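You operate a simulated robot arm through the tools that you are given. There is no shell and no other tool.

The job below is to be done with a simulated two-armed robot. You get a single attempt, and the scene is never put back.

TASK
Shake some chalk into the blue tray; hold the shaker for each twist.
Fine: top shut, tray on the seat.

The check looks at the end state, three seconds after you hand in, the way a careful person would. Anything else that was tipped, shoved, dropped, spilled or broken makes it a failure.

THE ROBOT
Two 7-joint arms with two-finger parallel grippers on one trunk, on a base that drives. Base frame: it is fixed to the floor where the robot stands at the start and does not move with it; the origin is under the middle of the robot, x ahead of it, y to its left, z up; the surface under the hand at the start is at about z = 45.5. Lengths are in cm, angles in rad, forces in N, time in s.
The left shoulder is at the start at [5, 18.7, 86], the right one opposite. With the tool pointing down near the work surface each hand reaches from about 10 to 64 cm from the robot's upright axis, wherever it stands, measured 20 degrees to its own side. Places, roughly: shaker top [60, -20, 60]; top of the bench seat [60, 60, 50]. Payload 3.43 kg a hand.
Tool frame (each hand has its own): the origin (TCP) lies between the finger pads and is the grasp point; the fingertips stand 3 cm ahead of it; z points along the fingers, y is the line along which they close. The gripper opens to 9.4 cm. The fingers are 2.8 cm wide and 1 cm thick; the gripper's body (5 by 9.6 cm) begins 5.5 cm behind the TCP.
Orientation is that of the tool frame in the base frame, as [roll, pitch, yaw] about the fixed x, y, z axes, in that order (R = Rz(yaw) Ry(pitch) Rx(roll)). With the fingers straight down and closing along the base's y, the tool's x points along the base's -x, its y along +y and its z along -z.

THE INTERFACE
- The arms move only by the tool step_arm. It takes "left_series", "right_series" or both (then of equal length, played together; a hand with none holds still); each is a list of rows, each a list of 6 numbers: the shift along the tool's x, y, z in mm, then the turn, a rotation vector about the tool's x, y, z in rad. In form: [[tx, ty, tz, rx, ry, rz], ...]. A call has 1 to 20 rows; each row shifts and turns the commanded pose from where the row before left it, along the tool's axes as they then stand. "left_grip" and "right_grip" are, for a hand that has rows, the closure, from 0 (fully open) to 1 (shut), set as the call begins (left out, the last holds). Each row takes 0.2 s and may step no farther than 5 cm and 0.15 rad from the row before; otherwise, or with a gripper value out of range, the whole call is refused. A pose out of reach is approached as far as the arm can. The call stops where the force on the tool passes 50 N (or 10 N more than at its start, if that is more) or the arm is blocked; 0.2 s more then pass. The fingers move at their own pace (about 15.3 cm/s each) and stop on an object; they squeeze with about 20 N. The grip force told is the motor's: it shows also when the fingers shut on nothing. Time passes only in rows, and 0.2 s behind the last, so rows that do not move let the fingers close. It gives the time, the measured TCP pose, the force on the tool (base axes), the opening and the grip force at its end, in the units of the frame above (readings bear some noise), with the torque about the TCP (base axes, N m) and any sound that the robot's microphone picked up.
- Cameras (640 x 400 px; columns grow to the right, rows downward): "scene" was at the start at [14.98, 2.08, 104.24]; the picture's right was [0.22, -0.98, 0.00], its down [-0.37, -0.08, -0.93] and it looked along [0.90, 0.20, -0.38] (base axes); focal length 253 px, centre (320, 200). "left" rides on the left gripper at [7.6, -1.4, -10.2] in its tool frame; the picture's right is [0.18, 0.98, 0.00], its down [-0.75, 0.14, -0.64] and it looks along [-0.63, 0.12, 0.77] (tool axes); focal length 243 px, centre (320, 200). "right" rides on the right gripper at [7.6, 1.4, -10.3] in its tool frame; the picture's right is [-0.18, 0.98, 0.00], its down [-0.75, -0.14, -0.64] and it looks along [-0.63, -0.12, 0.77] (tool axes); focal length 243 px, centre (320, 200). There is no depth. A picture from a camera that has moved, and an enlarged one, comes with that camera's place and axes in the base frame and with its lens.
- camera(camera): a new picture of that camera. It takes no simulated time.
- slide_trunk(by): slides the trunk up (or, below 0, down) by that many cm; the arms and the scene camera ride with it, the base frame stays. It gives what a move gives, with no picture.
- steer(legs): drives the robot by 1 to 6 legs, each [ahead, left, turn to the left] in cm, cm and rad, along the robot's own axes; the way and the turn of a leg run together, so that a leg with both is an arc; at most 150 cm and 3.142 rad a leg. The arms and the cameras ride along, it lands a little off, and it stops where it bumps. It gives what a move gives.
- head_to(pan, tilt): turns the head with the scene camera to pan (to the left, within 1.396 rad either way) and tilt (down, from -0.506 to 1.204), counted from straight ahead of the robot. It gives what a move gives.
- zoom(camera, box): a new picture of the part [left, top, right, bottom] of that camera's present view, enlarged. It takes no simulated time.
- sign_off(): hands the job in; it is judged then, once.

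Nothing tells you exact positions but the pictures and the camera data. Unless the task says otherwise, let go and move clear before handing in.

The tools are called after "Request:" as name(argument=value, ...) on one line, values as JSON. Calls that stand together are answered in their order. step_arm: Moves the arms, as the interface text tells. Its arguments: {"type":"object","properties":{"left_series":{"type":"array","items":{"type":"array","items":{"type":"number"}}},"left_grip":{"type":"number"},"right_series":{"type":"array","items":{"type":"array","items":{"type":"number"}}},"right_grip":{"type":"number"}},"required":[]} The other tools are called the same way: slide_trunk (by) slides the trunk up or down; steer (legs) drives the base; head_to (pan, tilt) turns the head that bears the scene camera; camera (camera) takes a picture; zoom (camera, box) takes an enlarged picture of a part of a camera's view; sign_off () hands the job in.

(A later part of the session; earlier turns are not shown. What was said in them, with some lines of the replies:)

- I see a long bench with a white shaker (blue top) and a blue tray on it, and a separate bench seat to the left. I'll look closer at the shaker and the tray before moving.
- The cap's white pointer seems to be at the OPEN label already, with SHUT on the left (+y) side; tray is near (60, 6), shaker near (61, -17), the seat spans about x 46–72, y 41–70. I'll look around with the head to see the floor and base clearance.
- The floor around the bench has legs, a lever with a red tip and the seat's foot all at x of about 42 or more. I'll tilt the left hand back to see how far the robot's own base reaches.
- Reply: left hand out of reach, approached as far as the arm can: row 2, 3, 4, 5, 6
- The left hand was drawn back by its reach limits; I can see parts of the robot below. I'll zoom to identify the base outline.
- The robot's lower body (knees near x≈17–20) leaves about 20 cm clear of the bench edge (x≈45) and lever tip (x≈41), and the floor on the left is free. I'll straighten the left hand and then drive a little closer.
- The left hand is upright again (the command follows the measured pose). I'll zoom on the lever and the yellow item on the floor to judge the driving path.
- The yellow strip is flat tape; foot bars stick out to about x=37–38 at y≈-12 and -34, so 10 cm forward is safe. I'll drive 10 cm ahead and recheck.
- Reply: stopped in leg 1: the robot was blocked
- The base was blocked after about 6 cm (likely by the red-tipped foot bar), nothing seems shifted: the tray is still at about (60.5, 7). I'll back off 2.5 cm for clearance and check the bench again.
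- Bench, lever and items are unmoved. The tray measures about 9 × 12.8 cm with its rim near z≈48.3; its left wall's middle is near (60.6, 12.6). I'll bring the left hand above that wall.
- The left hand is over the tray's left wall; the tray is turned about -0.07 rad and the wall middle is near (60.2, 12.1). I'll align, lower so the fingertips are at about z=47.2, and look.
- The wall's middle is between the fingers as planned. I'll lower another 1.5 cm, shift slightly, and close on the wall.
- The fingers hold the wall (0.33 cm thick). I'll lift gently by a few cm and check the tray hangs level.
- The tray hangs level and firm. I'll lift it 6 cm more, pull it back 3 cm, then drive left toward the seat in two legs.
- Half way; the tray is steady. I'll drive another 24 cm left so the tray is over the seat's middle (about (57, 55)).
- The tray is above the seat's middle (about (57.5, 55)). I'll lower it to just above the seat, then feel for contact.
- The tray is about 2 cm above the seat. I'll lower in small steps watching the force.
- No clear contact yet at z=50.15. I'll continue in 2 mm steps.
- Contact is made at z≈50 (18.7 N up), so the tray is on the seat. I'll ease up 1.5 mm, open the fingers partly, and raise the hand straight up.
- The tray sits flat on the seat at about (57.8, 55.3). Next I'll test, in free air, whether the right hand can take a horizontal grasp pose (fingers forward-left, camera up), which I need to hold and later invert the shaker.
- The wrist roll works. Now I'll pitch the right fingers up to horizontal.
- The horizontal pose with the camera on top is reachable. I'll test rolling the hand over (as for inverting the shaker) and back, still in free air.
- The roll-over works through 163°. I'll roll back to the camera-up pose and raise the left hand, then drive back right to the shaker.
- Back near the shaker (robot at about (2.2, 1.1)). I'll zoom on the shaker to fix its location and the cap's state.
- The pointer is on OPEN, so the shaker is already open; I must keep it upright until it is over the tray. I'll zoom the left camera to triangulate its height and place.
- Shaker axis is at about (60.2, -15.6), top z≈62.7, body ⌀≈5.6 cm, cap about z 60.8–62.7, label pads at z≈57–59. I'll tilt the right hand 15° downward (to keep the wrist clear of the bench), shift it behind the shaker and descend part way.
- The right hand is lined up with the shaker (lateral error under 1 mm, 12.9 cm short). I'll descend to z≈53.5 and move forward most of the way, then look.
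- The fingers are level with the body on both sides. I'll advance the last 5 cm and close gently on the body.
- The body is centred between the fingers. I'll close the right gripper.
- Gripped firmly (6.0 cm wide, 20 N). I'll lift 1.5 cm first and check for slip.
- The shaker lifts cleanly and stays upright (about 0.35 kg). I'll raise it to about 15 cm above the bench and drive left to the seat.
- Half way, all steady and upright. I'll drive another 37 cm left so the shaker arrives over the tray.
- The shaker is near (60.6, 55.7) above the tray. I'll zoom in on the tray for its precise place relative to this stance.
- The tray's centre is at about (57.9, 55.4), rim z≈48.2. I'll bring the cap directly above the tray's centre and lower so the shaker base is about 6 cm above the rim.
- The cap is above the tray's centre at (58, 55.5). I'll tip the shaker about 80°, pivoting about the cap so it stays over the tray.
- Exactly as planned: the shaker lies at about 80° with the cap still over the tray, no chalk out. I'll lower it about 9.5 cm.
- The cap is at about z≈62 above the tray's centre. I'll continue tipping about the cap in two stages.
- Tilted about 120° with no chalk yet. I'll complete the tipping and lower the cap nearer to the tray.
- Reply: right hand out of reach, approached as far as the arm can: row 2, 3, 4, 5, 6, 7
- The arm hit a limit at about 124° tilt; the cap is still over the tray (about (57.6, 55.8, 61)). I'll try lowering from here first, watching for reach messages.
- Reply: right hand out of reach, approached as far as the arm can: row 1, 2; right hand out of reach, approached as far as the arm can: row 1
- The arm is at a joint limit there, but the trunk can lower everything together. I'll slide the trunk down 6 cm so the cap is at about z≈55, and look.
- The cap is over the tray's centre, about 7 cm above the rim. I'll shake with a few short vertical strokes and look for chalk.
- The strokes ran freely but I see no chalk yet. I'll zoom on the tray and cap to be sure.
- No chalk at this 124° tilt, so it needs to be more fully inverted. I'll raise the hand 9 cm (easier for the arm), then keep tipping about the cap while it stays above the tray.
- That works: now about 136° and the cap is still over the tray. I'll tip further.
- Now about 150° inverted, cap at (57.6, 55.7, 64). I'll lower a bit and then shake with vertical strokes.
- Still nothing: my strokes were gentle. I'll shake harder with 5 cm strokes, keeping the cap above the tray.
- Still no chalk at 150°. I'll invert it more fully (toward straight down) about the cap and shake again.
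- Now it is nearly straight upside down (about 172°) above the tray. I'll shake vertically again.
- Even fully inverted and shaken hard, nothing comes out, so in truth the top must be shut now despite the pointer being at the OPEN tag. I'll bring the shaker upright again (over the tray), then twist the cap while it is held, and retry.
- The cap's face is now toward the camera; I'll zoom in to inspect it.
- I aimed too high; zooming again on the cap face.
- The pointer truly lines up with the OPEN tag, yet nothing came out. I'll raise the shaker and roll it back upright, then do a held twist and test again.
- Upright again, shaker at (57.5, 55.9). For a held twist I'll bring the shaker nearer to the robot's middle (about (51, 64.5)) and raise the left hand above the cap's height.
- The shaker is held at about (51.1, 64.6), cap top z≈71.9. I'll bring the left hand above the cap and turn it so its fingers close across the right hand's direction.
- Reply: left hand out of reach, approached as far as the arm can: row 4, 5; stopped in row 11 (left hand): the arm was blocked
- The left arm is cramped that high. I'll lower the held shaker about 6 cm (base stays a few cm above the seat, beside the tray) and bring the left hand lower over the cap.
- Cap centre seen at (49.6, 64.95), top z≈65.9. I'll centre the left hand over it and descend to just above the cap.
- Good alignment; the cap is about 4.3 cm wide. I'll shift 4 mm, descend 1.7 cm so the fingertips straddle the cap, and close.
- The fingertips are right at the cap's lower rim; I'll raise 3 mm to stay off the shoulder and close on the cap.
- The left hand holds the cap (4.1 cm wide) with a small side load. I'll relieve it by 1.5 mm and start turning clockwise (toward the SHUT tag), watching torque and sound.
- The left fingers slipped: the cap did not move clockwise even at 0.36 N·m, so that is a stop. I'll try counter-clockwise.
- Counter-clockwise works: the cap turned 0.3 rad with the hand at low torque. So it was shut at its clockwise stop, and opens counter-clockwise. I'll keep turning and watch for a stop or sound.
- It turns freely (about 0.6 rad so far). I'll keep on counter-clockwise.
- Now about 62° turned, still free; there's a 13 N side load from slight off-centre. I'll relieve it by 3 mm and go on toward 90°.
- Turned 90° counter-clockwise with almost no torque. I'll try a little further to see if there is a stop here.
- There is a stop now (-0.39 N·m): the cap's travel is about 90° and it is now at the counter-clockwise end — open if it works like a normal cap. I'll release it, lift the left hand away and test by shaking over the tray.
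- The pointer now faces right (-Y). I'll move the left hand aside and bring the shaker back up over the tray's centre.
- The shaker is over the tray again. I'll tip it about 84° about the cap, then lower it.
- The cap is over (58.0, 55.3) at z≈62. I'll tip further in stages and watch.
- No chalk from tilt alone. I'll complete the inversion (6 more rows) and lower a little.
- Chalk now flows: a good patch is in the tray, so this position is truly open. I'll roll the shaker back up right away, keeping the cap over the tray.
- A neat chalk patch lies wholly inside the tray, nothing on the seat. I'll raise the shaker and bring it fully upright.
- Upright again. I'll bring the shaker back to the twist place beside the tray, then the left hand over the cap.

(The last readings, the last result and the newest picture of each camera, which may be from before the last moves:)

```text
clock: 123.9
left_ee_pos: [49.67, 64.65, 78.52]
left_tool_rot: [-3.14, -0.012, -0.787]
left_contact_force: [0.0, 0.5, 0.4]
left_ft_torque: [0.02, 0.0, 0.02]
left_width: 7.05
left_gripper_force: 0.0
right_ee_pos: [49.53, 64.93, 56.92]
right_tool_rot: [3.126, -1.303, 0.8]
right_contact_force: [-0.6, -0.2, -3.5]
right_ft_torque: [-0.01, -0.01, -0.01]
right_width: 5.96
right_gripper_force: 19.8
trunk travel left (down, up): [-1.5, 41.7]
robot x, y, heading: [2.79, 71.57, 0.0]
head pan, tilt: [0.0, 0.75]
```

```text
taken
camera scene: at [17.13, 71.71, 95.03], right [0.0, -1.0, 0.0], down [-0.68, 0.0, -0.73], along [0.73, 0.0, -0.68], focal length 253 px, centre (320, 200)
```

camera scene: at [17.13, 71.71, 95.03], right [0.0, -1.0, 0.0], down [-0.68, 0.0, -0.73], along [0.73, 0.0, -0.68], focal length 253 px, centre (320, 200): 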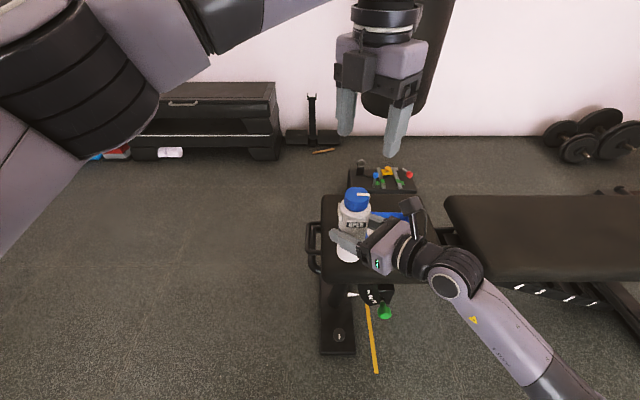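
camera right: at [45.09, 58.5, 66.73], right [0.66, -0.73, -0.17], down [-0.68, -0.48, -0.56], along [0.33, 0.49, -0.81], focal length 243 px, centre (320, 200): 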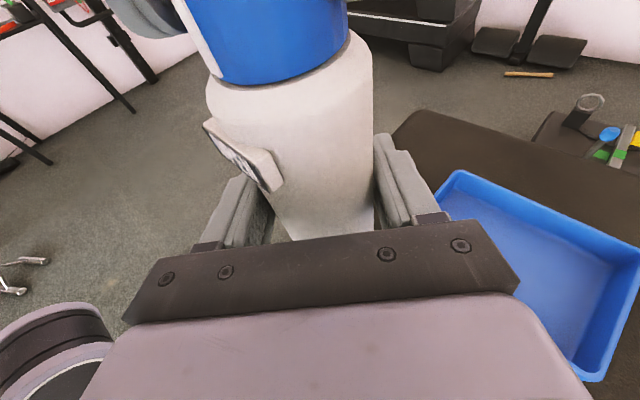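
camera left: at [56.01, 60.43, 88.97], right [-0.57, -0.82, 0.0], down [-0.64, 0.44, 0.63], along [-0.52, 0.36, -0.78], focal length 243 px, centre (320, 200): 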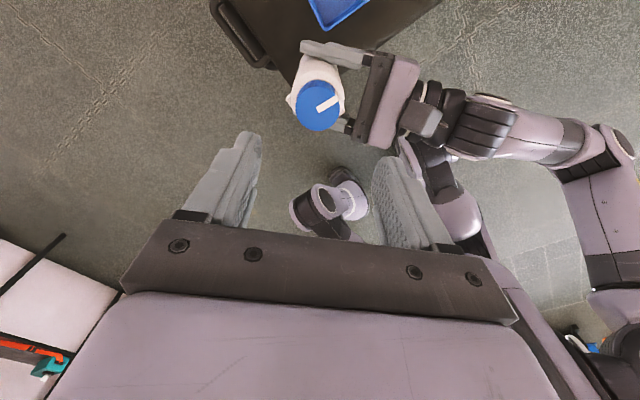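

The left hand is above the cap. I'll descend onto it as before and close.

Request:
step_arm(left_series=[[-0.7, -2.1, 27.4, 0, 0, 0], [0, 0, 27.4, 0, 0, 0], [0, 0, 27.4, 0, 0, 0], [0, 0, 27.4, 0, 0, 0], [0, 0, 0, 0, 0, 0]])

Request:
camera(camera="left")

Request:
zoom(camera="scene", box=[320, 150, 420, 250])

```text
clock: 125.1
left_ee_pos: [50.08, 65.15, 67.52]
left_tool_rot: [-3.138, -0.014, -0.788]
left_contact_force: [0.5, 0.1, -0.1]
left_ft_torque: [0.01, -0.02, -0.01]
left_width: 7.06
left_gripper_force: 0.0
right_ee_pos: [49.52, 64.9, 56.92]
right_tool_rot: [3.124, -1.303, 0.801]
right_contact_force: [0.3, -0.4, -3.3]
right_ft_torque: [0.0, -0.01, -0.01]
right_width: 5.96
right_gripper_force: 20.1
trunk travel left (down, up): [-1.5, 41.7]
robot x, y, heading: [3.16, 71.65, -0.002]
head pan, tilt: [0.0, 0.75]
```

```text
taken
camera left: at [56.3, 60.74, 77.98], right [-0.57, -0.82, 0.0], down [-0.64, 0.44, 0.63], along [-0.52, 0.36, -0.78], focal length 243 px, centre (320, 200)
```

left: 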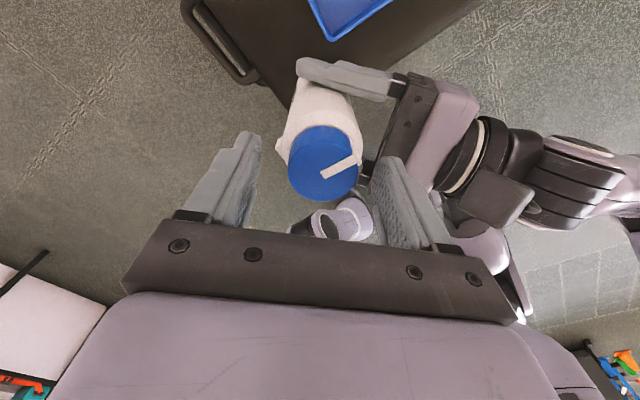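

```text
4.00 times, centred on (370, 200) of scene
camera zoom: at [17.13, 71.71, 95.03], right [0.0, -1.0, 0.0], down [-0.68, 0.0, -0.73], along [0.73, 0.0, -0.68], focal length 1011 px, centre (120, 200)
```

zoom: 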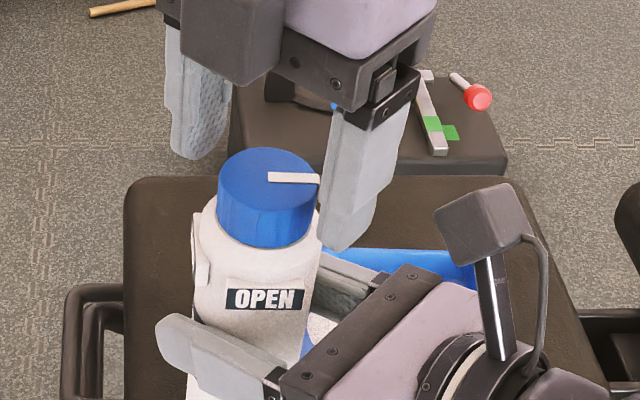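

The cap is between the fingers, about 1.5 mm off-centre. I'll correct and close on it.

Request:
step_arm(left_series=[[0, 1.5, 0, 0, 0, 0], [0, 0, 0, 0, 0, 0]])

Request:
step_arm(left_series=[[0, 0, 0, 0, 0, 0], [0, 0, 0, 0, 0, 0], [0, 0, 0, 0, 0, 0]], left_grip=1)

```text
clock: 125.7
left_ee_pos: [49.91, 65.06, 67.6]
left_tool_rot: [-3.138, -0.012, -0.788]
left_contact_force: [-0.1, 0.6, -0.3]
left_ft_torque: [-0.01, 0.01, 0.0]
left_width: 7.04
left_gripper_force: 0.1
right_ee_pos: [49.63, 64.93, 56.79]
right_tool_rot: [3.125, -1.306, 0.799]
right_contact_force: [0.4, 0.3, -3.2]
right_ft_torque: [0.03, -0.01, 0.0]
right_width: 5.96
right_gripper_force: 20.0
trunk travel left (down, up): [-1.5, 41.7]
robot x, y, heading: [2.66, 71.35, -0.0]
head pan, tilt: [0.0, 0.75]
```

```text
clock: 126.5
left_ee_pos: [49.89, 65.03, 67.57]
left_tool_rot: [-3.139, -0.011, -0.787]
left_contact_force: [-2.4, -1.6, -0.1]
left_ft_torque: [-0.07, 0.1, -0.01]
left_width: 4.09
left_gripper_force: 20.2
right_ee_pos: [49.44, 64.99, 56.92]
right_tool_rot: [3.123, -1.304, 0.801]
right_contact_force: [2.0, 0.2, -2.8]
right_ft_torque: [-0.1, 0.14, 0.0]
right_width: 5.97
right_gripper_force: 19.8
trunk travel left (down, up): [-1.5, 41.7]
robot x, y, heading: [2.94, 71.45, -0.004]
head pan, tilt: [0.0, 0.75]
```

Good grip with little side load. I'll turn clockwise in steps, checking loads.

Request:
step_arm(left_series=[[0, 0, 0, 0, 0, 0.12], [0, 0, 0, 0, 0, 0.12], [0, 0, 0, 0, 0, 0.12], [0, 0, 0, 0, 0, 0.12], [0, 0, 0, 0, 0, 0]])

Request:
zoom(camera="right", box=[160, 0, 400, 150])

```text
clock: 127.7
left_ee_pos: [49.68, 65.0, 67.58]
left_tool_rot: [-3.133, -0.01, -1.27]
left_contact_force: [-5.8, -4.4, 0.5]
left_ft_torque: [-0.38, 0.26, 0.02]
left_width: 4.1
left_gripper_force: 20.7
right_ee_pos: [49.48, 65.01, 56.95]
right_tool_rot: [3.125, -1.305, 0.8]
right_contact_force: [6.1, 5.0, -1.3]
right_ft_torque: [-0.19, 0.34, -0.02]
right_width: 5.95
right_gripper_force: 20.3
trunk travel left (down, up): [-1.5, 41.7]
robot x, y, heading: [3.07, 71.87, 0.002]
head pan, tilt: [0.0, 0.75]
```

```text
2.67 times, centred on (280, 75) of right
camera zoom: at [44.95, 58.51, 66.82], right [0.66, -0.73, -0.17], down [-0.68, -0.48, -0.56], along [0.32, 0.49, -0.81], focal length 647 px, centre (427, 533)
```

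zoom: 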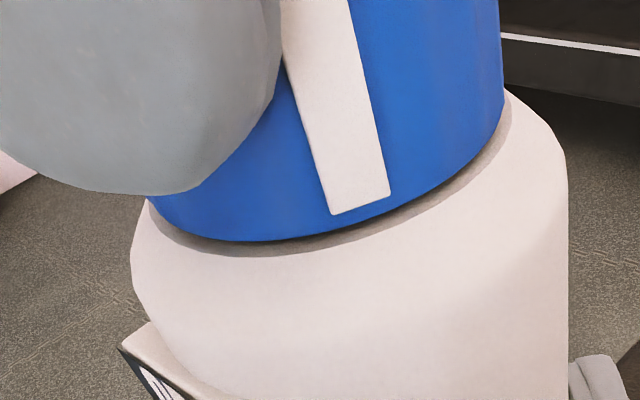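

The cap turns with the hand. I'll relieve the side load slightly and keep turning clockwise.

Request:
step_arm(left_series=[[0.6, 1.8, 0, 0, 0, 0], [0, 0, 0, 0, 0, 0.12], [0, 0, 0, 0, 0, 0.12], [0, 0, 0, 0, 0, 0.12], [0, 0, 0, 0, 0, 0.12], [0, 0, 0, 0, 0, 0]])

Request:
zoom(camera="right", box=[160, 0, 400, 150])

```text
clock: 129.1
left_ee_pos: [49.72, 64.98, 67.56]
left_tool_rot: [-3.128, -0.003, -1.751]
left_contact_force: [-4.6, -4.7, -0.1]
left_ft_torque: [-0.5, 0.19, 0.02]
left_width: 4.1
left_gripper_force: 20.1
right_ee_pos: [49.53, 64.89, 56.93]
right_tool_rot: [3.125, -1.304, 0.801]
right_contact_force: [4.3, 4.9, -1.3]
right_ft_torque: [-0.1, 0.32, 0.0]
right_width: 5.96
right_gripper_force: 20.1
trunk travel left (down, up): [-1.5, 41.7]
robot x, y, heading: [2.96, 71.28, -0.001]
head pan, tilt: [0.0, 0.75]
```

```text
2.67 times, centred on (280, 75) of right
camera zoom: at [44.96, 58.5, 66.8], right [0.66, -0.73, -0.17], down [-0.68, -0.48, -0.56], along [0.32, 0.49, -0.81], focal length 647 px, centre (427, 533)
```

zoom: 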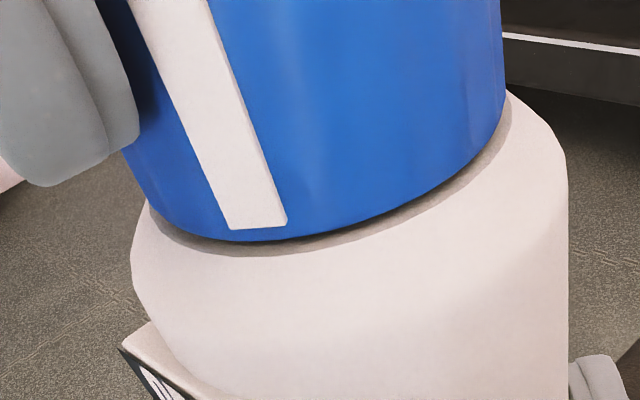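

About 0.96 rad back so far. I'll continue to the clockwise stop.

Request:
step_arm(left_series=[[1.4, 1.0, 0, 0, 0, 0], [0, 0, 0, 0, 0, 0.12], [0, 0, 0, 0, 0, 0.12], [0, 0, 0, 0, 0, 0.12], [0, 0, 0, 0, 0, 0.12], [0, 0, 0, 0, 0, 0]])

Request:
step_arm(left_series=[[0, 0, 0, 0, 0, 0.08], [0, 0, 0, 0, 0, 0]])

Request:
zoom(camera="right", box=[160, 0, 400, 150])

Request:
camera(camera="left")

```text
clock: 130.5
left_ee_pos: [49.47, 64.87, 67.66]
left_tool_rot: [-3.13, 0.003, -2.231]
left_contact_force: [-5.9, 7.7, 1.4]
left_ft_torque: [0.29, 0.16, 0.03]
left_width: 4.09
left_gripper_force: 20.4
right_ee_pos: [49.72, 64.9, 56.82]
right_tool_rot: [3.124, -1.301, 0.801]
right_contact_force: [5.5, -7.5, -4.7]
right_ft_torque: [0.45, 0.42, 0.0]
right_width: 5.96
right_gripper_force: 20.0
trunk travel left (down, up): [-1.5, 41.7]
robot x, y, heading: [2.92, 72.08, -0.002]
head pan, tilt: [0.0, 0.75]
```

```text
clock: 131.1
left_ee_pos: [49.65, 64.97, 67.67]
left_tool_rot: [-3.13, 0.003, -2.308]
left_contact_force: [-8.5, 9.8, 3.0]
left_ft_torque: [0.58, 0.37, 0.05]
left_width: 4.08
left_gripper_force: 19.6
right_ee_pos: [49.7, 64.81, 56.88]
right_tool_rot: [3.122, -1.303, 0.801]
right_contact_force: [8.7, -9.3, -6.0]
right_ft_torque: [0.5, 0.52, -0.06]
right_width: 5.97
right_gripper_force: 19.7
trunk travel left (down, up): [-1.5, 41.7]
robot x, y, heading: [3.14, 71.81, -0.002]
head pan, tilt: [0.0, 0.75]
```

```text
2.67 times, centred on (280, 75) of right
camera zoom: at [44.99, 58.45, 66.78], right [0.66, -0.73, -0.17], down [-0.68, -0.48, -0.56], along [0.33, 0.48, -0.81], focal length 647 px, centre (427, 533)
```

zoom: 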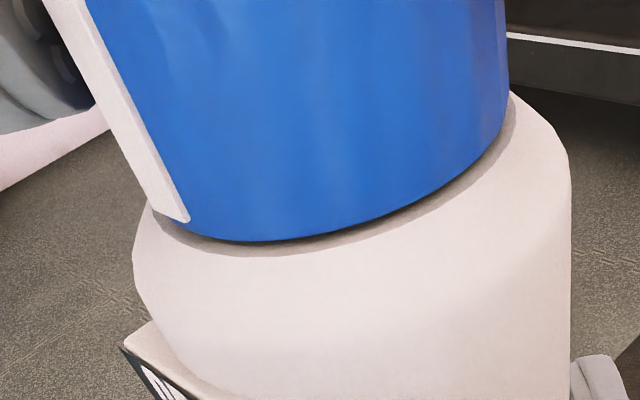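

```text
taken
camera left: at [45.43, 58.27, 77.89], right [-0.85, 0.53, -0.01], down [0.4, 0.66, 0.64], along [0.35, 0.54, -0.77], focal length 243 px, centre (320, 200)
```

left: 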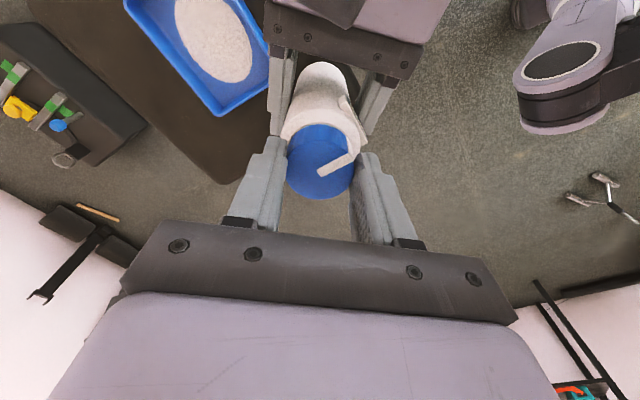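

Nearly there (1.52 rad). I'll relieve the side load and turn on until the clockwise stop is felt.

Request:
step_arm(left_series=[[0, 2.8, 0, 0, 0, 0], [0, 0, 0, 0, 0, 0]])

Request:
step_arm(left_series=[[0, 0, 0, 0, 0, 0.08], [0, 0, 0, 0, 0, 0]])

Request:
step_arm(left_series=[[0, 0, 0, 0, 0, 0.08], [0, 0, 0, 0, 0, 0]])

Request:
zoom(camera="right", box=[160, 0, 400, 150])

```text
clock: 131.7
left_ee_pos: [49.48, 64.96, 67.65]
left_tool_rot: [-3.127, 0.005, -2.307]
left_contact_force: [2.9, 3.1, 1.5]
left_ft_torque: [0.5, -0.02, 0.01]
left_width: 4.1
left_gripper_force: 19.8
right_ee_pos: [49.46, 65.06, 56.83]
right_tool_rot: [3.122, -1.305, 0.807]
right_contact_force: [-3.0, -2.9, -5.0]
right_ft_torque: [-0.16, -0.29, 0.0]
right_width: 5.93
right_gripper_force: 19.8
trunk travel left (down, up): [-1.5, 41.7]
robot x, y, heading: [3.01, 72.03, -0.005]
head pan, tilt: [0.0, 0.75]
```

```text
clock: 132.3
left_ee_pos: [49.35, 65.04, 67.58]
left_tool_rot: [-3.125, 0.004, -2.386]
left_contact_force: [3.0, -2.8, 2.1]
left_ft_torque: [-0.28, 0.05, 0.34]
left_width: 4.1
left_gripper_force: 19.8
right_ee_pos: [49.48, 65.0, 56.86]
right_tool_rot: [3.13, -1.306, 0.797]
right_contact_force: [-1.9, 2.5, -5.1]
right_ft_torque: [0.04, -0.28, -0.32]
right_width: 5.94
right_gripper_force: 20.1
trunk travel left (down, up): [-1.5, 41.7]
robot x, y, heading: [2.87, 71.92, -0.003]
head pan, tilt: [0.0, 0.75]
```

```text
clock: 132.9
left_ee_pos: [49.48, 65.03, 67.65]
left_tool_rot: [-3.128, 0.007, -2.467]
left_contact_force: [5.3, -2.7, 1.8]
left_ft_torque: [-0.01, -0.24, 0.37]
left_width: 4.08
left_gripper_force: 20.5
right_ee_pos: [49.48, 64.97, 56.94]
right_tool_rot: [3.125, -1.304, 0.802]
right_contact_force: [-5.1, 1.8, -4.8]
right_ft_torque: [-0.22, -0.32, -0.39]
right_width: 5.95
right_gripper_force: 20.3
trunk travel left (down, up): [-1.5, 41.7]
robot x, y, heading: [3.06, 71.45, -0.002]
head pan, tilt: [0.0, 0.75]
```

```text
2.67 times, centred on (280, 75) of right
camera zoom: at [44.93, 58.53, 66.8], right [0.66, -0.73, -0.17], down [-0.68, -0.48, -0.56], along [0.32, 0.49, -0.81], focal length 647 px, centre (427, 533)
```

zoom: 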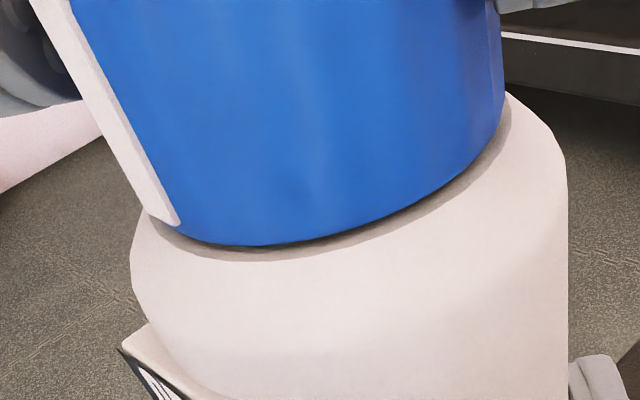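

The clockwise stop is felt (0.37 N·m, fingers slipping) and the pointer is back at its shut place. I'll release the cap, raise the left hand and move it aside.

Request:
step_arm(left_series=[[0, 0, 0, 0, 0, 0], [0, 0, 0, 0, 0, 0], [0, 0, 0, 0, 0, 0]], left_grip=0.25)

Request:
step_arm(left_series=[[0, 0, -20, 0, 0, 0], [0, 0, -30, 0, 0, 0], [0, 0, -30, 0, 0, 0], [0, 0, -30, 0, 0, 0]])

Request:
camera(camera="left")

Request:
zoom(camera="scene", box=[325, 175, 395, 245])

```text
clock: 133.7
left_ee_pos: [49.32, 65.04, 67.64]
left_tool_rot: [-3.13, 0.005, -2.469]
left_contact_force: [0.2, -0.3, 0.0]
left_ft_torque: [0.01, -0.02, -0.01]
left_width: 7.06
left_gripper_force: 0.0
right_ee_pos: [49.61, 65.0, 56.92]
right_tool_rot: [3.124, -1.303, 0.802]
right_contact_force: [0.4, 0.3, -3.0]
right_ft_torque: [-0.03, -0.01, -0.02]
right_width: 5.96
right_gripper_force: 19.6
trunk travel left (down, up): [-1.5, 41.7]
robot x, y, heading: [2.98, 71.34, -0.006]
head pan, tilt: [0.0, 0.75]
```

```text
clock: 134.7
left_ee_pos: [49.38, 65.13, 78.64]
left_tool_rot: [-3.131, 0.004, -2.467]
left_contact_force: [0.2, -0.7, 0.7]
left_ft_torque: [-0.02, 0.0, -0.01]
left_width: 7.05
left_gripper_force: 0.0
right_ee_pos: [49.51, 64.92, 56.82]
right_tool_rot: [3.127, -1.303, 0.802]
right_contact_force: [0.1, 0.3, -2.9]
right_ft_torque: [0.02, 0.0, -0.04]
right_width: 5.94
right_gripper_force: 20.4
trunk travel left (down, up): [-1.5, 41.7]
robot x, y, heading: [3.22, 72.08, -0.001]
head pan, tilt: [0.0, 0.75]
```

```text
taken
camera left: at [44.08, 59.27, 88.88], right [-0.76, 0.65, -0.01], down [0.49, 0.58, 0.64], along [0.43, 0.48, -0.76], focal length 243 px, centre (320, 200)
```

left: 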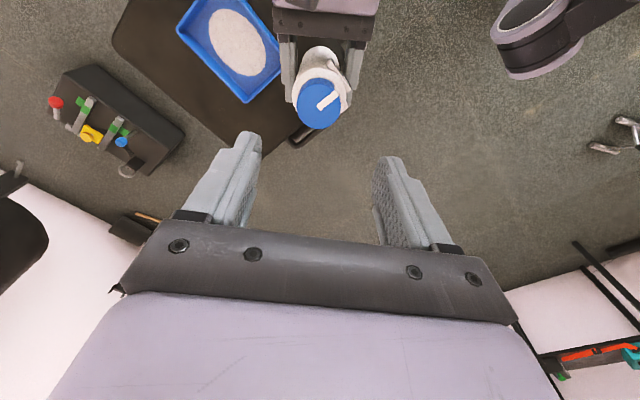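

```text
5.71 times, centred on (360, 210) of scene
camera zoom: at [17.14, 71.72, 95.03], right [0.0, -1.0, 0.0], down [-0.68, 0.0, -0.73], along [0.73, 0.0, -0.68], focal length 1444 px, centre (91, 143)
```

zoom: 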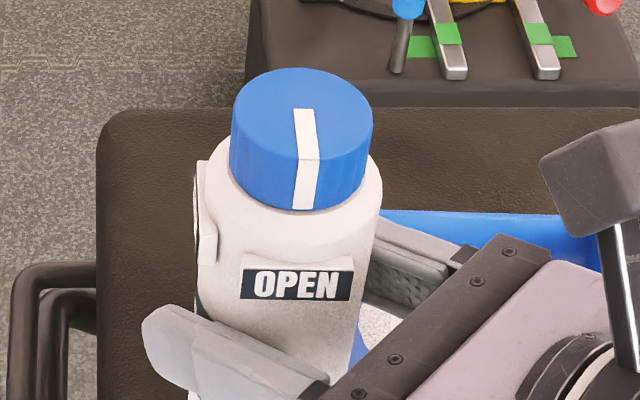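

Pointer back at the same place where no chalk came out even when shaken upside down, so the top is shut. Now I'll move the left hand aside, restore the trunk height and raise the shaker for the way back to the bench.

Request:
step_arm(left_series=[[-34.4, 23.7, 0, 0, 0, 0], [-34.4, 23.7, 0, 0, 0, 0], [-34.4, 23.7, 0, 0, 0, 0], [-34.4, 23.7, 0, 0, 0, 0], [-34.4, 23.7, 0, 0, 0, 0], [0, 0, 0, 0, 0, 0.135], [0, 0, 0, 0, 0, 0.135], [0, 0, 0, 0, 0, 0.135], [0, 0, 0, 0, 0, 0.135], [0, 0, 0, 0, 0, 0.134]])

Request:
slide_trunk(by=6)

Request:
step_arm(right_series=[[19.3, 0, -5.3, 0, 0, 0], [19.3, 0, -5.3, 0, 0, 0], [19.3, 0, -5.3, 0, 0, 0], [0.2, 29.3, 0.75, 0, 0, 0], [0.2, 29.3, 0.75, 0, 0, 0], [0.2, 29.3, 0.75, 0, 0, 0], [0.2, 29.3, 0.75, 0, 0, 0], [0.2, 29.3, 0.75, 0, 0, 0]])

Request:
camera(camera="scene")

```text
clock: 136.9
left_ee_pos: [55.29, 85.17, 78.52]
left_tool_rot: [-3.137, 0.014, 3.14]
left_contact_force: [0.4, -0.3, -0.5]
left_ft_torque: [0.03, 0.02, -0.02]
left_width: 7.03
left_gripper_force: 0.1
right_ee_pos: [49.54, 65.05, 56.8]
right_tool_rot: [3.124, -1.303, 0.8]
right_contact_force: [0.0, 0.2, -3.3]
right_ft_torque: [0.0, 0.02, 0.01]
right_width: 5.95
right_gripper_force: 20.0
trunk travel left (down, up): [-1.5, 41.7]
robot x, y, heading: [3.1, 71.6, -0.0]
head pan, tilt: [0.0, 0.75]
```

```text
clock: 137.9
left_ee_pos: [55.19, 85.0, 84.62]
left_tool_rot: [-3.135, 0.013, 3.142]
left_contact_force: [0.1, 0.9, 0.0]
left_ft_torque: [0.01, -0.03, 0.01]
left_width: 7.05
left_gripper_force: 0.0
right_ee_pos: [49.51, 64.97, 63.02]
right_tool_rot: [3.126, -1.305, 0.801]
right_contact_force: [-0.4, -1.1, -4.0]
right_ft_torque: [-0.01, 0.02, 0.03]
right_width: 5.95
right_gripper_force: 19.8
trunk travel left (down, up): [-7.5, 35.7]
robot x, y, heading: [3.18, 71.44, -0.004]
head pan, tilt: [0.0, 0.75]
```

```text
clock: 139.7
left_ee_pos: [55.3, 85.04, 84.5]
left_tool_rot: [-3.133, 0.011, -3.141]
left_contact_force: [0.0, 0.1, -1.1]
left_ft_torque: [0.01, 0.04, -0.05]
left_width: 7.07
left_gripper_force: 0.1
right_ee_pos: [60.19, 54.94, 68.95]
right_tool_rot: [3.119, -1.305, 0.805]
right_contact_force: [0.3, 0.2, -3.3]
right_ft_torque: [0.0, 0.0, -0.02]
right_width: 5.94
right_gripper_force: 19.6
trunk travel left (down, up): [-7.5, 35.7]
robot x, y, heading: [2.87, 71.84, 0.003]
head pan, tilt: [0.0, 0.75]
```

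```text
taken
camera scene: at [17.14, 71.71, 101.03], right [0.0, -1.0, 0.0], down [-0.68, 0.0, -0.73], along [0.73, 0.0, -0.68], focal length 253 px, centre (320, 200)
```

scene: 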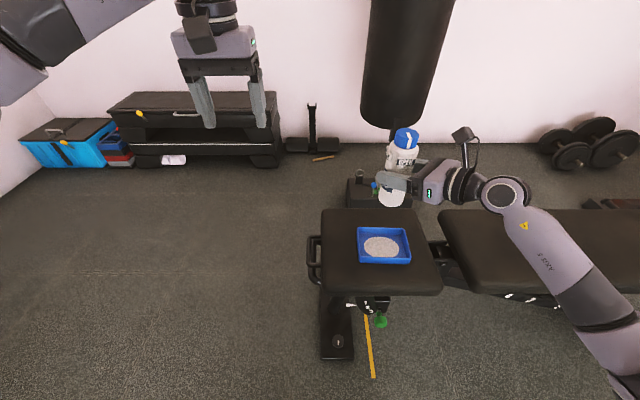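

The chalk lies in the tray on the seat. I'll drive right toward the shaker's original place in two legs.

Request:
steer(legs=[[0, -40, 0]])

Request:
steer(legs=[[0, -30, 0]])

Request:
camera(camera="scene")

```text
clock: 143.8
left_ee_pos: [55.26, 45.38, 84.61]
left_tool_rot: [-3.136, 0.013, -3.142]
left_contact_force: [0.2, -0.3, -1.1]
left_ft_torque: [0.0, -0.02, 0.0]
left_width: 7.04
left_gripper_force: 0.1
right_ee_pos: [60.05, 15.24, 68.85]
right_tool_rot: [3.124, -1.303, 0.802]
right_contact_force: [0.5, -0.2, -3.5]
right_ft_torque: [-0.06, 0.0, 0.0]
right_width: 5.95
right_gripper_force: 19.8
trunk travel left (down, up): [-7.5, 35.7]
robot x, y, heading: [2.83, 31.74, 0.003]
head pan, tilt: [0.0, 0.75]
```

```text
clock: 147.0
left_ee_pos: [55.13, 15.14, 84.59]
left_tool_rot: [-3.135, 0.012, 3.139]
left_contact_force: [-0.2, 0.5, -0.1]
left_ft_torque: [0.0, -0.01, 0.01]
left_width: 7.05
left_gripper_force: 0.1
right_ee_pos: [60.05, -15.13, 68.94]
right_tool_rot: [3.123, -1.303, 0.799]
right_contact_force: [0.3, -0.2, -2.4]
right_ft_torque: [0.0, -0.01, 0.02]
right_width: 5.96
right_gripper_force: 19.9
trunk travel left (down, up): [-7.5, 35.7]
robot x, y, heading: [2.8, 1.85, -0.003]
head pan, tilt: [0.0, 0.75]
```

```text
taken
camera scene: at [16.99, 1.81, 101.03], right [0.0, -1.0, 0.0], down [-0.68, 0.0, -0.73], along [0.73, 0.0, -0.68], focal length 253 px, centre (320, 200)
```

scene: 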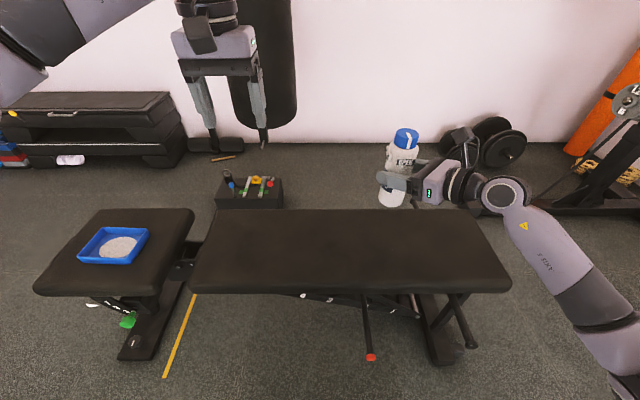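

The shaker is above its original spot. I'll check it hangs upright, then lower it to just above the bench.

Request:
zoom(camera="scene", box=[340, 110, 460, 230])

Request:
step_arm(right_series=[[-23, 3, 6.3, 0, 0, 0], [-23, 0, 6.3, 0, 0, 0], [-23, 0, 6.3, 0, 0, 0], [-23, 0, 6.3, 0, 0, 0], [-23, 0, 6.3, 0, 0, 0], [-18, 0, 5, 0, 0, 0]])

Request:
zoom(camera="scene", box=[340, 170, 460, 270])

Request:
camera(camera="right")

```text
3.33 times, centred on (400, 170) of scene
camera zoom: at [16.99, 1.81, 101.03], right [0.0, -1.0, 0.0], down [-0.68, 0.0, -0.73], along [0.73, 0.0, -0.68], focal length 842 px, centre (53, 300)
```

zoom: 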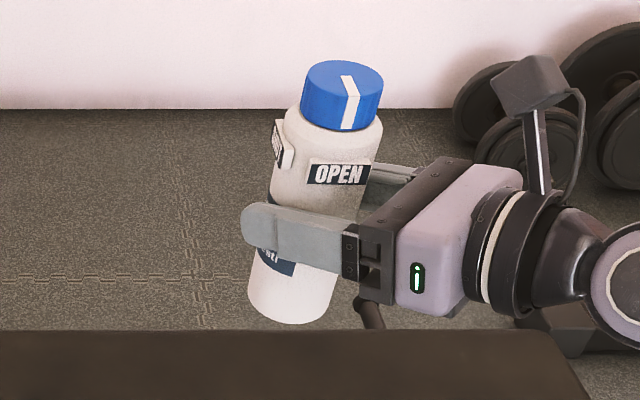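

```text
clock: 148.4
left_ee_pos: [55.12, 15.01, 84.55]
left_tool_rot: [-3.134, 0.012, 3.139]
left_contact_force: [-0.1, 0.2, 0.3]
left_ft_torque: [0.0, 0.02, 0.01]
left_width: 7.04
left_gripper_force: 0.1
right_ee_pos: [60.01, -15.5, 55.04]
right_tool_rot: [3.125, -1.304, 0.799]
right_contact_force: [0.3, -1.2, -2.8]
right_ft_torque: [-0.01, 0.0, 0.0]
right_width: 5.95
right_gripper_force: 19.7
trunk travel left (down, up): [-7.5, 35.7]
robot x, y, heading: [2.51, 1.5, -0.003]
head pan, tilt: [0.0, 0.75]
```

```text
4.00 times, centred on (400, 220) of scene
camera zoom: at [16.99, 1.81, 101.03], right [0.0, -1.0, 0.0], down [-0.68, 0.0, -0.73], along [0.73, 0.0, -0.68], focal length 1011 px, centre (0, 120)
```

zoom: 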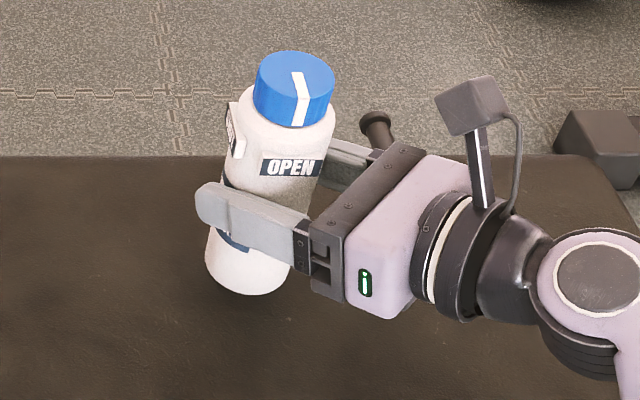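

```text
taken
camera right: at [55.57, -21.82, 64.99], right [0.66, -0.73, -0.17], down [-0.68, -0.48, -0.56], along [0.33, 0.49, -0.81], focal length 243 px, centre (320, 200)
```

right: 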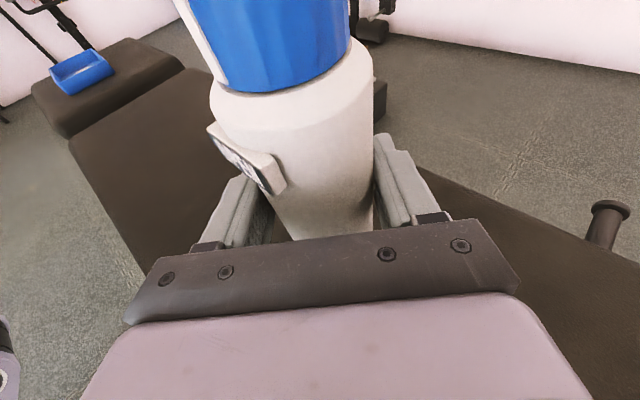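

Upright and about 1 cm above the bench. I'll lower in small steps and feel for contact.

Request:
step_arm(right_series=[[-4.8, 0, 1.3, 0, 0, 0], [0, 0, 0, 0, 0, 0]])

Request:
step_arm(right_series=[[-2.9, 0, 0.8, 0, 0, 0], [0, 0, 0, 0, 0, 0]])

Request:
step_arm(right_series=[[-2.9, 0, 0.8, 0, 0, 0], [0, 0, 0, 0, 0, 0]])

```text
clock: 149.0
left_ee_pos: [55.16, 15.11, 84.68]
left_tool_rot: [-3.137, 0.011, 3.14]
left_contact_force: [-0.4, 0.1, -0.4]
left_ft_torque: [0.01, 0.04, 0.02]
left_width: 7.05
left_gripper_force: 0.0
right_ee_pos: [60.14, -15.32, 54.57]
right_tool_rot: [3.126, -1.303, 0.8]
right_contact_force: [-0.6, -0.6, -2.6]
right_ft_torque: [0.02, -0.02, -0.03]
right_width: 5.99
right_gripper_force: 20.2
trunk travel left (down, up): [-7.5, 35.7]
robot x, y, heading: [2.78, 1.72, -0.002]
head pan, tilt: [0.0, 0.75]
```

```text
clock: 149.6
left_ee_pos: [55.12, 15.12, 84.58]
left_tool_rot: [-3.136, 0.013, 3.14]
left_contact_force: [0.2, 0.4, 0.2]
left_ft_torque: [0.0, -0.01, -0.01]
left_width: 7.03
left_gripper_force: 0.1
right_ee_pos: [60.24, -15.38, 54.2]
right_tool_rot: [3.125, -1.303, 0.799]
right_contact_force: [0.5, 0.5, -3.3]
right_ft_torque: [-0.03, 0.02, 0.0]
right_width: 5.96
right_gripper_force: 19.9
trunk travel left (down, up): [-7.5, 35.7]
robot x, y, heading: [2.9, 1.79, -0.006]
head pan, tilt: [0.0, 0.75]
```

```text
clock: 150.2
left_ee_pos: [55.19, 15.18, 84.57]
left_tool_rot: [-3.136, 0.011, 3.14]
left_contact_force: [0.0, -0.6, 0.1]
left_ft_torque: [-0.02, -0.02, -0.03]
left_width: 7.06
left_gripper_force: 0.1
right_ee_pos: [60.24, -15.35, 54.06]
right_tool_rot: [3.126, -1.302, 0.799]
right_contact_force: [0.8, -0.1, -2.7]
right_ft_torque: [-0.01, 0.02, 0.01]
right_width: 5.96
right_gripper_force: 19.9
trunk travel left (down, up): [-7.5, 35.7]
robot x, y, heading: [2.73, 1.49, -0.003]
head pan, tilt: [0.0, 0.75]
```

No contact yet at z≈54.0; continuing in 2 mm steps.

Request:
step_arm(right_series=[[-1.9, 0, 0.5, 0, 0, 0], [0, 0, 0, 0, 0, 0]])

Request:
step_arm(right_series=[[-1.9, 0, 0.5, 0, 0, 0], [0, 0, 0, 0, 0, 0]])

Request:
step_arm(right_series=[[-1.9, 0, 0.5, 0, 0, 0], [0, 0, 0, 0, 0, 0]])

```text
clock: 150.8
left_ee_pos: [55.2, 15.11, 84.5]
left_tool_rot: [-3.135, 0.012, -3.141]
left_contact_force: [0.6, 0.4, -0.6]
left_ft_torque: [-0.02, -0.02, -0.01]
left_width: 7.05
left_gripper_force: 0.1
right_ee_pos: [60.28, -15.32, 53.95]
right_tool_rot: [3.122, -1.306, 0.803]
right_contact_force: [-2.0, -0.6, 2.3]
right_ft_torque: [-0.13, 0.26, -0.01]
right_width: 5.95
right_gripper_force: 19.5
trunk travel left (down, up): [-7.5, 35.7]
robot x, y, heading: [2.88, 1.66, -0.005]
head pan, tilt: [0.0, 0.75]
```

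```text
clock: 151.4
left_ee_pos: [55.02, 15.17, 84.64]
left_tool_rot: [-3.136, 0.013, 3.14]
left_contact_force: [-0.4, -0.3, -0.4]
left_ft_torque: [0.02, 0.0, -0.05]
left_width: 7.03
left_gripper_force: 0.0
right_ee_pos: [60.11, -15.31, 53.98]
right_tool_rot: [3.116, -1.31, 0.808]
right_contact_force: [-1.6, -1.6, 11.3]
right_ft_torque: [-0.19, 0.46, 0.0]
right_width: 5.94
right_gripper_force: 20.2
trunk travel left (down, up): [-7.5, 35.7]
robot x, y, heading: [2.93, 2.02, -0.005]
head pan, tilt: [0.0, 0.75]
```

```text
clock: 152.0
left_ee_pos: [55.02, 15.19, 84.61]
left_tool_rot: [-3.134, 0.016, 3.139]
left_contact_force: [0.0, -0.4, 1.1]
left_ft_torque: [0.01, 0.0, -0.03]
left_width: 7.04
left_gripper_force: 0.1
right_ee_pos: [60.26, -15.3, 53.84]
right_tool_rot: [3.108, -1.311, 0.816]
right_contact_force: [3.3, -1.0, 20.4]
right_ft_torque: [0.0, 0.14, -0.01]
right_width: 5.94
right_gripper_force: 19.9
trunk travel left (down, up): [-7.5, 35.7]
robot x, y, heading: [3.05, 1.87, -0.003]
head pan, tilt: [0.0, 0.75]
```

The shaker stands on the bench (20 N). I'll ease off 2 mm, then open the right gripper.

Request:
step_arm(right_series=[[2.4, 0, -0.6, 0, 0, 0], [0, 0, 0, 0, 0, 0]])

Request:
step_arm(right_series=[[0, 0, 0, 0, 0, 0], [0, 0, 0, 0, 0, 0], [0, 0, 0, 0, 0, 0]], right_grip=0.15)

Request:
camera(camera="right")

Request:
zoom(camera="scene", box=[340, 170, 460, 270])

```text
clock: 152.6
left_ee_pos: [55.03, 15.11, 84.57]
left_tool_rot: [-3.133, 0.014, 3.14]
left_contact_force: [-0.2, -0.4, 0.4]
left_ft_torque: [-0.01, 0.01, -0.02]
left_width: 7.03
left_gripper_force: 0.1
right_ee_pos: [60.37, -15.29, 53.87]
right_tool_rot: [3.117, -1.305, 0.809]
right_contact_force: [5.8, 3.6, 13.7]
right_ft_torque: [0.21, -0.18, -0.05]
right_width: 5.95
right_gripper_force: 20.1
trunk travel left (down, up): [-7.5, 35.7]
robot x, y, heading: [3.23, 1.55, -0.003]
head pan, tilt: [0.0, 0.75]
```

```text
clock: 153.4
left_ee_pos: [55.14, 15.16, 84.62]
left_tool_rot: [-3.134, 0.013, 3.141]
left_contact_force: [-0.3, -0.8, -0.2]
left_ft_torque: [0.01, -0.04, 0.02]
left_width: 7.05
left_gripper_force: 0.1
right_ee_pos: [60.22, -15.39, 53.59]
right_tool_rot: [3.123, -1.305, 0.798]
right_contact_force: [-0.7, 0.0, -0.3]
right_ft_torque: [0.01, -0.02, -0.02]
right_width: 7.97
right_gripper_force: 0.0
trunk travel left (down, up): [-7.5, 35.7]
robot x, y, heading: [3.18, 1.52, 0.0]
head pan, tilt: [0.0, 0.75]
```

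```text
taken
camera right: at [55.64, -21.82, 63.54], right [0.66, -0.73, -0.17], down [-0.68, -0.48, -0.56], along [0.32, 0.49, -0.81], focal length 243 px, centre (320, 200)
```

right: 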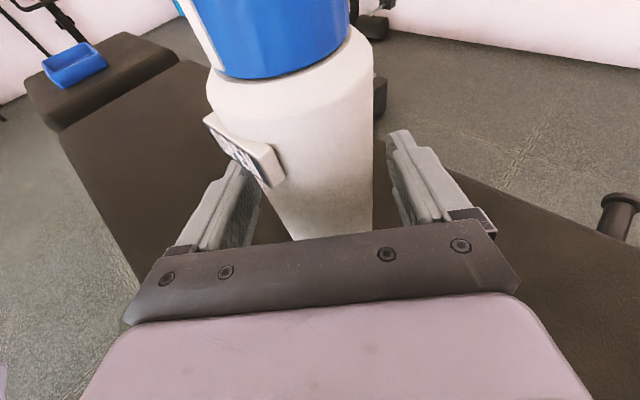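

```text
4.00 times, centred on (400, 220) of scene
camera zoom: at [16.97, 1.81, 101.03], right [0.0, -1.0, 0.0], down [-0.68, 0.0, -0.73], along [0.73, 0.0, -0.68], focal length 1011 px, centre (0, 120)
```

zoom: 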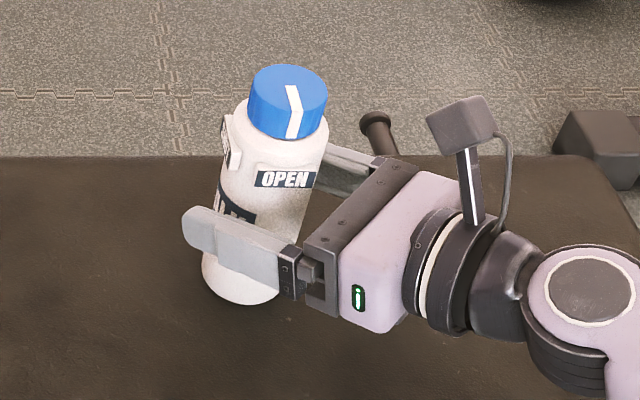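

The shaker stands on its own with the fingers clear. I'll back the right hand straight away from it, then raise it.

Request:
step_arm(right_series=[[-6.9, 0, -25.1, 0, 0, 0], [-6.9, 0, -25.1, 0, 0, 0], [-6.9, 0, -25.1, 0, 0, 0], [-6.9, 0, -25.1, 0, 0, 0], [-6.9, 0, -25.1, 0, 0, 0]])

Request:
step_arm(right_series=[[29, 0, -7.9, 0, 0, 0], [29, 0, -7.9, 0, 0, 0], [29, 0, -7.9, 0, 0, 0], [29, 0, -7.9, 0, 0, 0], [29, 0, -7.9, 0, 0, 0], [29, 0, -7.9, 0, 0, 0], [29, 0, -7.9, 0, 0, 0]])

Request:
camera(camera="scene")

Request:
zoom(camera="scene", box=[340, 170, 460, 270])

Request:
zoom(camera="scene", box=[20, 190, 220, 310])

```text
clock: 154.6
left_ee_pos: [55.07, 15.09, 84.54]
left_tool_rot: [-3.134, 0.011, 3.141]
left_contact_force: [-0.9, 0.5, 0.1]
left_ft_torque: [0.04, 0.0, 0.0]
left_width: 7.04
left_gripper_force: 0.1
right_ee_pos: [50.86, -24.65, 53.44]
right_tool_rot: [3.122, -1.305, 0.8]
right_contact_force: [-0.2, -0.1, -0.9]
right_ft_torque: [-0.01, -0.02, 0.0]
right_width: 7.99
right_gripper_force: 0.1
trunk travel left (down, up): [-7.5, 35.7]
robot x, y, heading: [2.86, 1.8, -0.007]
head pan, tilt: [0.0, 0.75]
```

```text
clock: 156.2
left_ee_pos: [55.16, 15.06, 84.57]
left_tool_rot: [-3.134, 0.012, 3.14]
left_contact_force: [0.1, 0.7, 0.1]
left_ft_torque: [-0.01, 0.01, 0.0]
left_width: 7.05
left_gripper_force: 0.1
right_ee_pos: [50.95, -24.41, 74.74]
right_tool_rot: [3.129, -1.303, 0.796]
right_contact_force: [0.4, 0.2, -0.6]
right_ft_torque: [-0.01, 0.0, -0.06]
right_width: 7.98
right_gripper_force: 0.2
trunk travel left (down, up): [-7.5, 35.7]
robot x, y, heading: [3.39, 1.87, -0.005]
head pan, tilt: [0.0, 0.75]
```

```text
taken
camera scene: at [16.97, 1.81, 101.03], right [0.0, -1.0, 0.0], down [-0.68, 0.0, -0.73], along [0.73, 0.0, -0.68], focal length 253 px, centre (320, 200)
```

scene: 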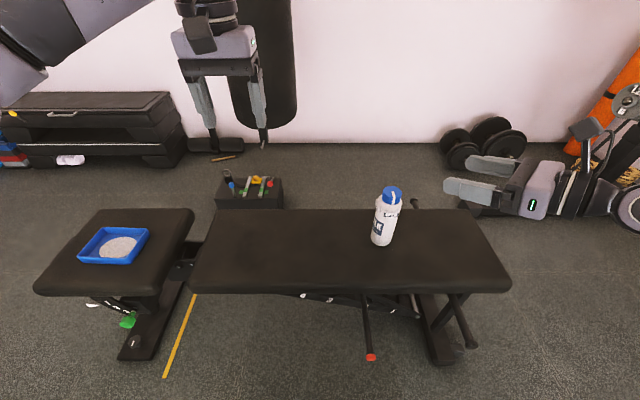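

```text
4.00 times, centred on (400, 220) of scene
camera zoom: at [16.97, 1.81, 101.03], right [0.0, -1.0, 0.0], down [-0.68, 0.0, -0.73], along [0.73, 0.0, -0.68], focal length 1011 px, centre (0, 120)
```

zoom: 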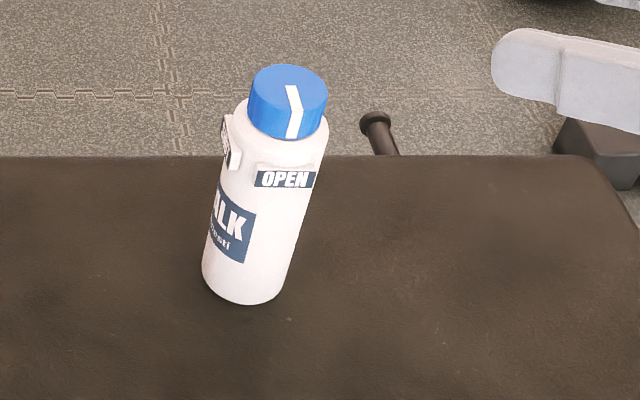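

```text
3.20 times, centred on (120, 250) of scene
camera zoom: at [16.97, 1.81, 101.03], right [0.0, -1.0, 0.0], down [-0.68, 0.0, -0.73], along [0.73, 0.0, -0.68], focal length 808 px, centre (960, 40)
```

zoom: 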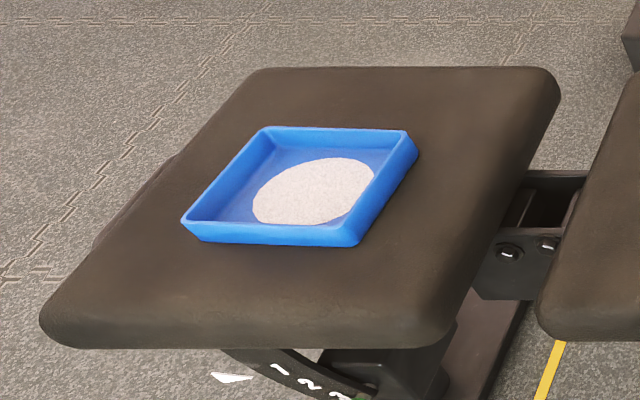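

All done as far as I can see. The tray sits flat on the seat with chalk inside it and none on the seat, bench or floor. The shaker stands upright at its old place with the top shut: at this end stop nothing came out even when shaken upside down, although the tag there reads OPEN. Both hands are clear, so I'm handing in.

Request:
sign_off()

```text
The job is handed in.
```

The job is handed in. There is chalk in the blue tray, the tray is on the bench seat, and the shaker is upright at its old place on the bench with its top shut. The pictures show no chalk outside the tray and nothing else knocked over or moved. I don't have the judge's result.

- **Tags on the shaker:** they don't match how the top works. With the pointer at the OPEN tag, nothing came out even upside down and shaken hard. Turned about 90° counter-clockwise to its other stop, chalk poured as soon as the shaker was tipped over. I shut it by turning it back clockwise to the stop, so the pointer is at OPEN again. I took this as shut from how it behaved; I did not tip it again after shutting.
- **Twists:** the right hand held the shaker for every twist of the top.
- **Base contact:** while driving closer at the start, the base was blocked after about 6 cm, probably by a foot bar of the bench. I backed off, and the pictures showed nothing had shifted.
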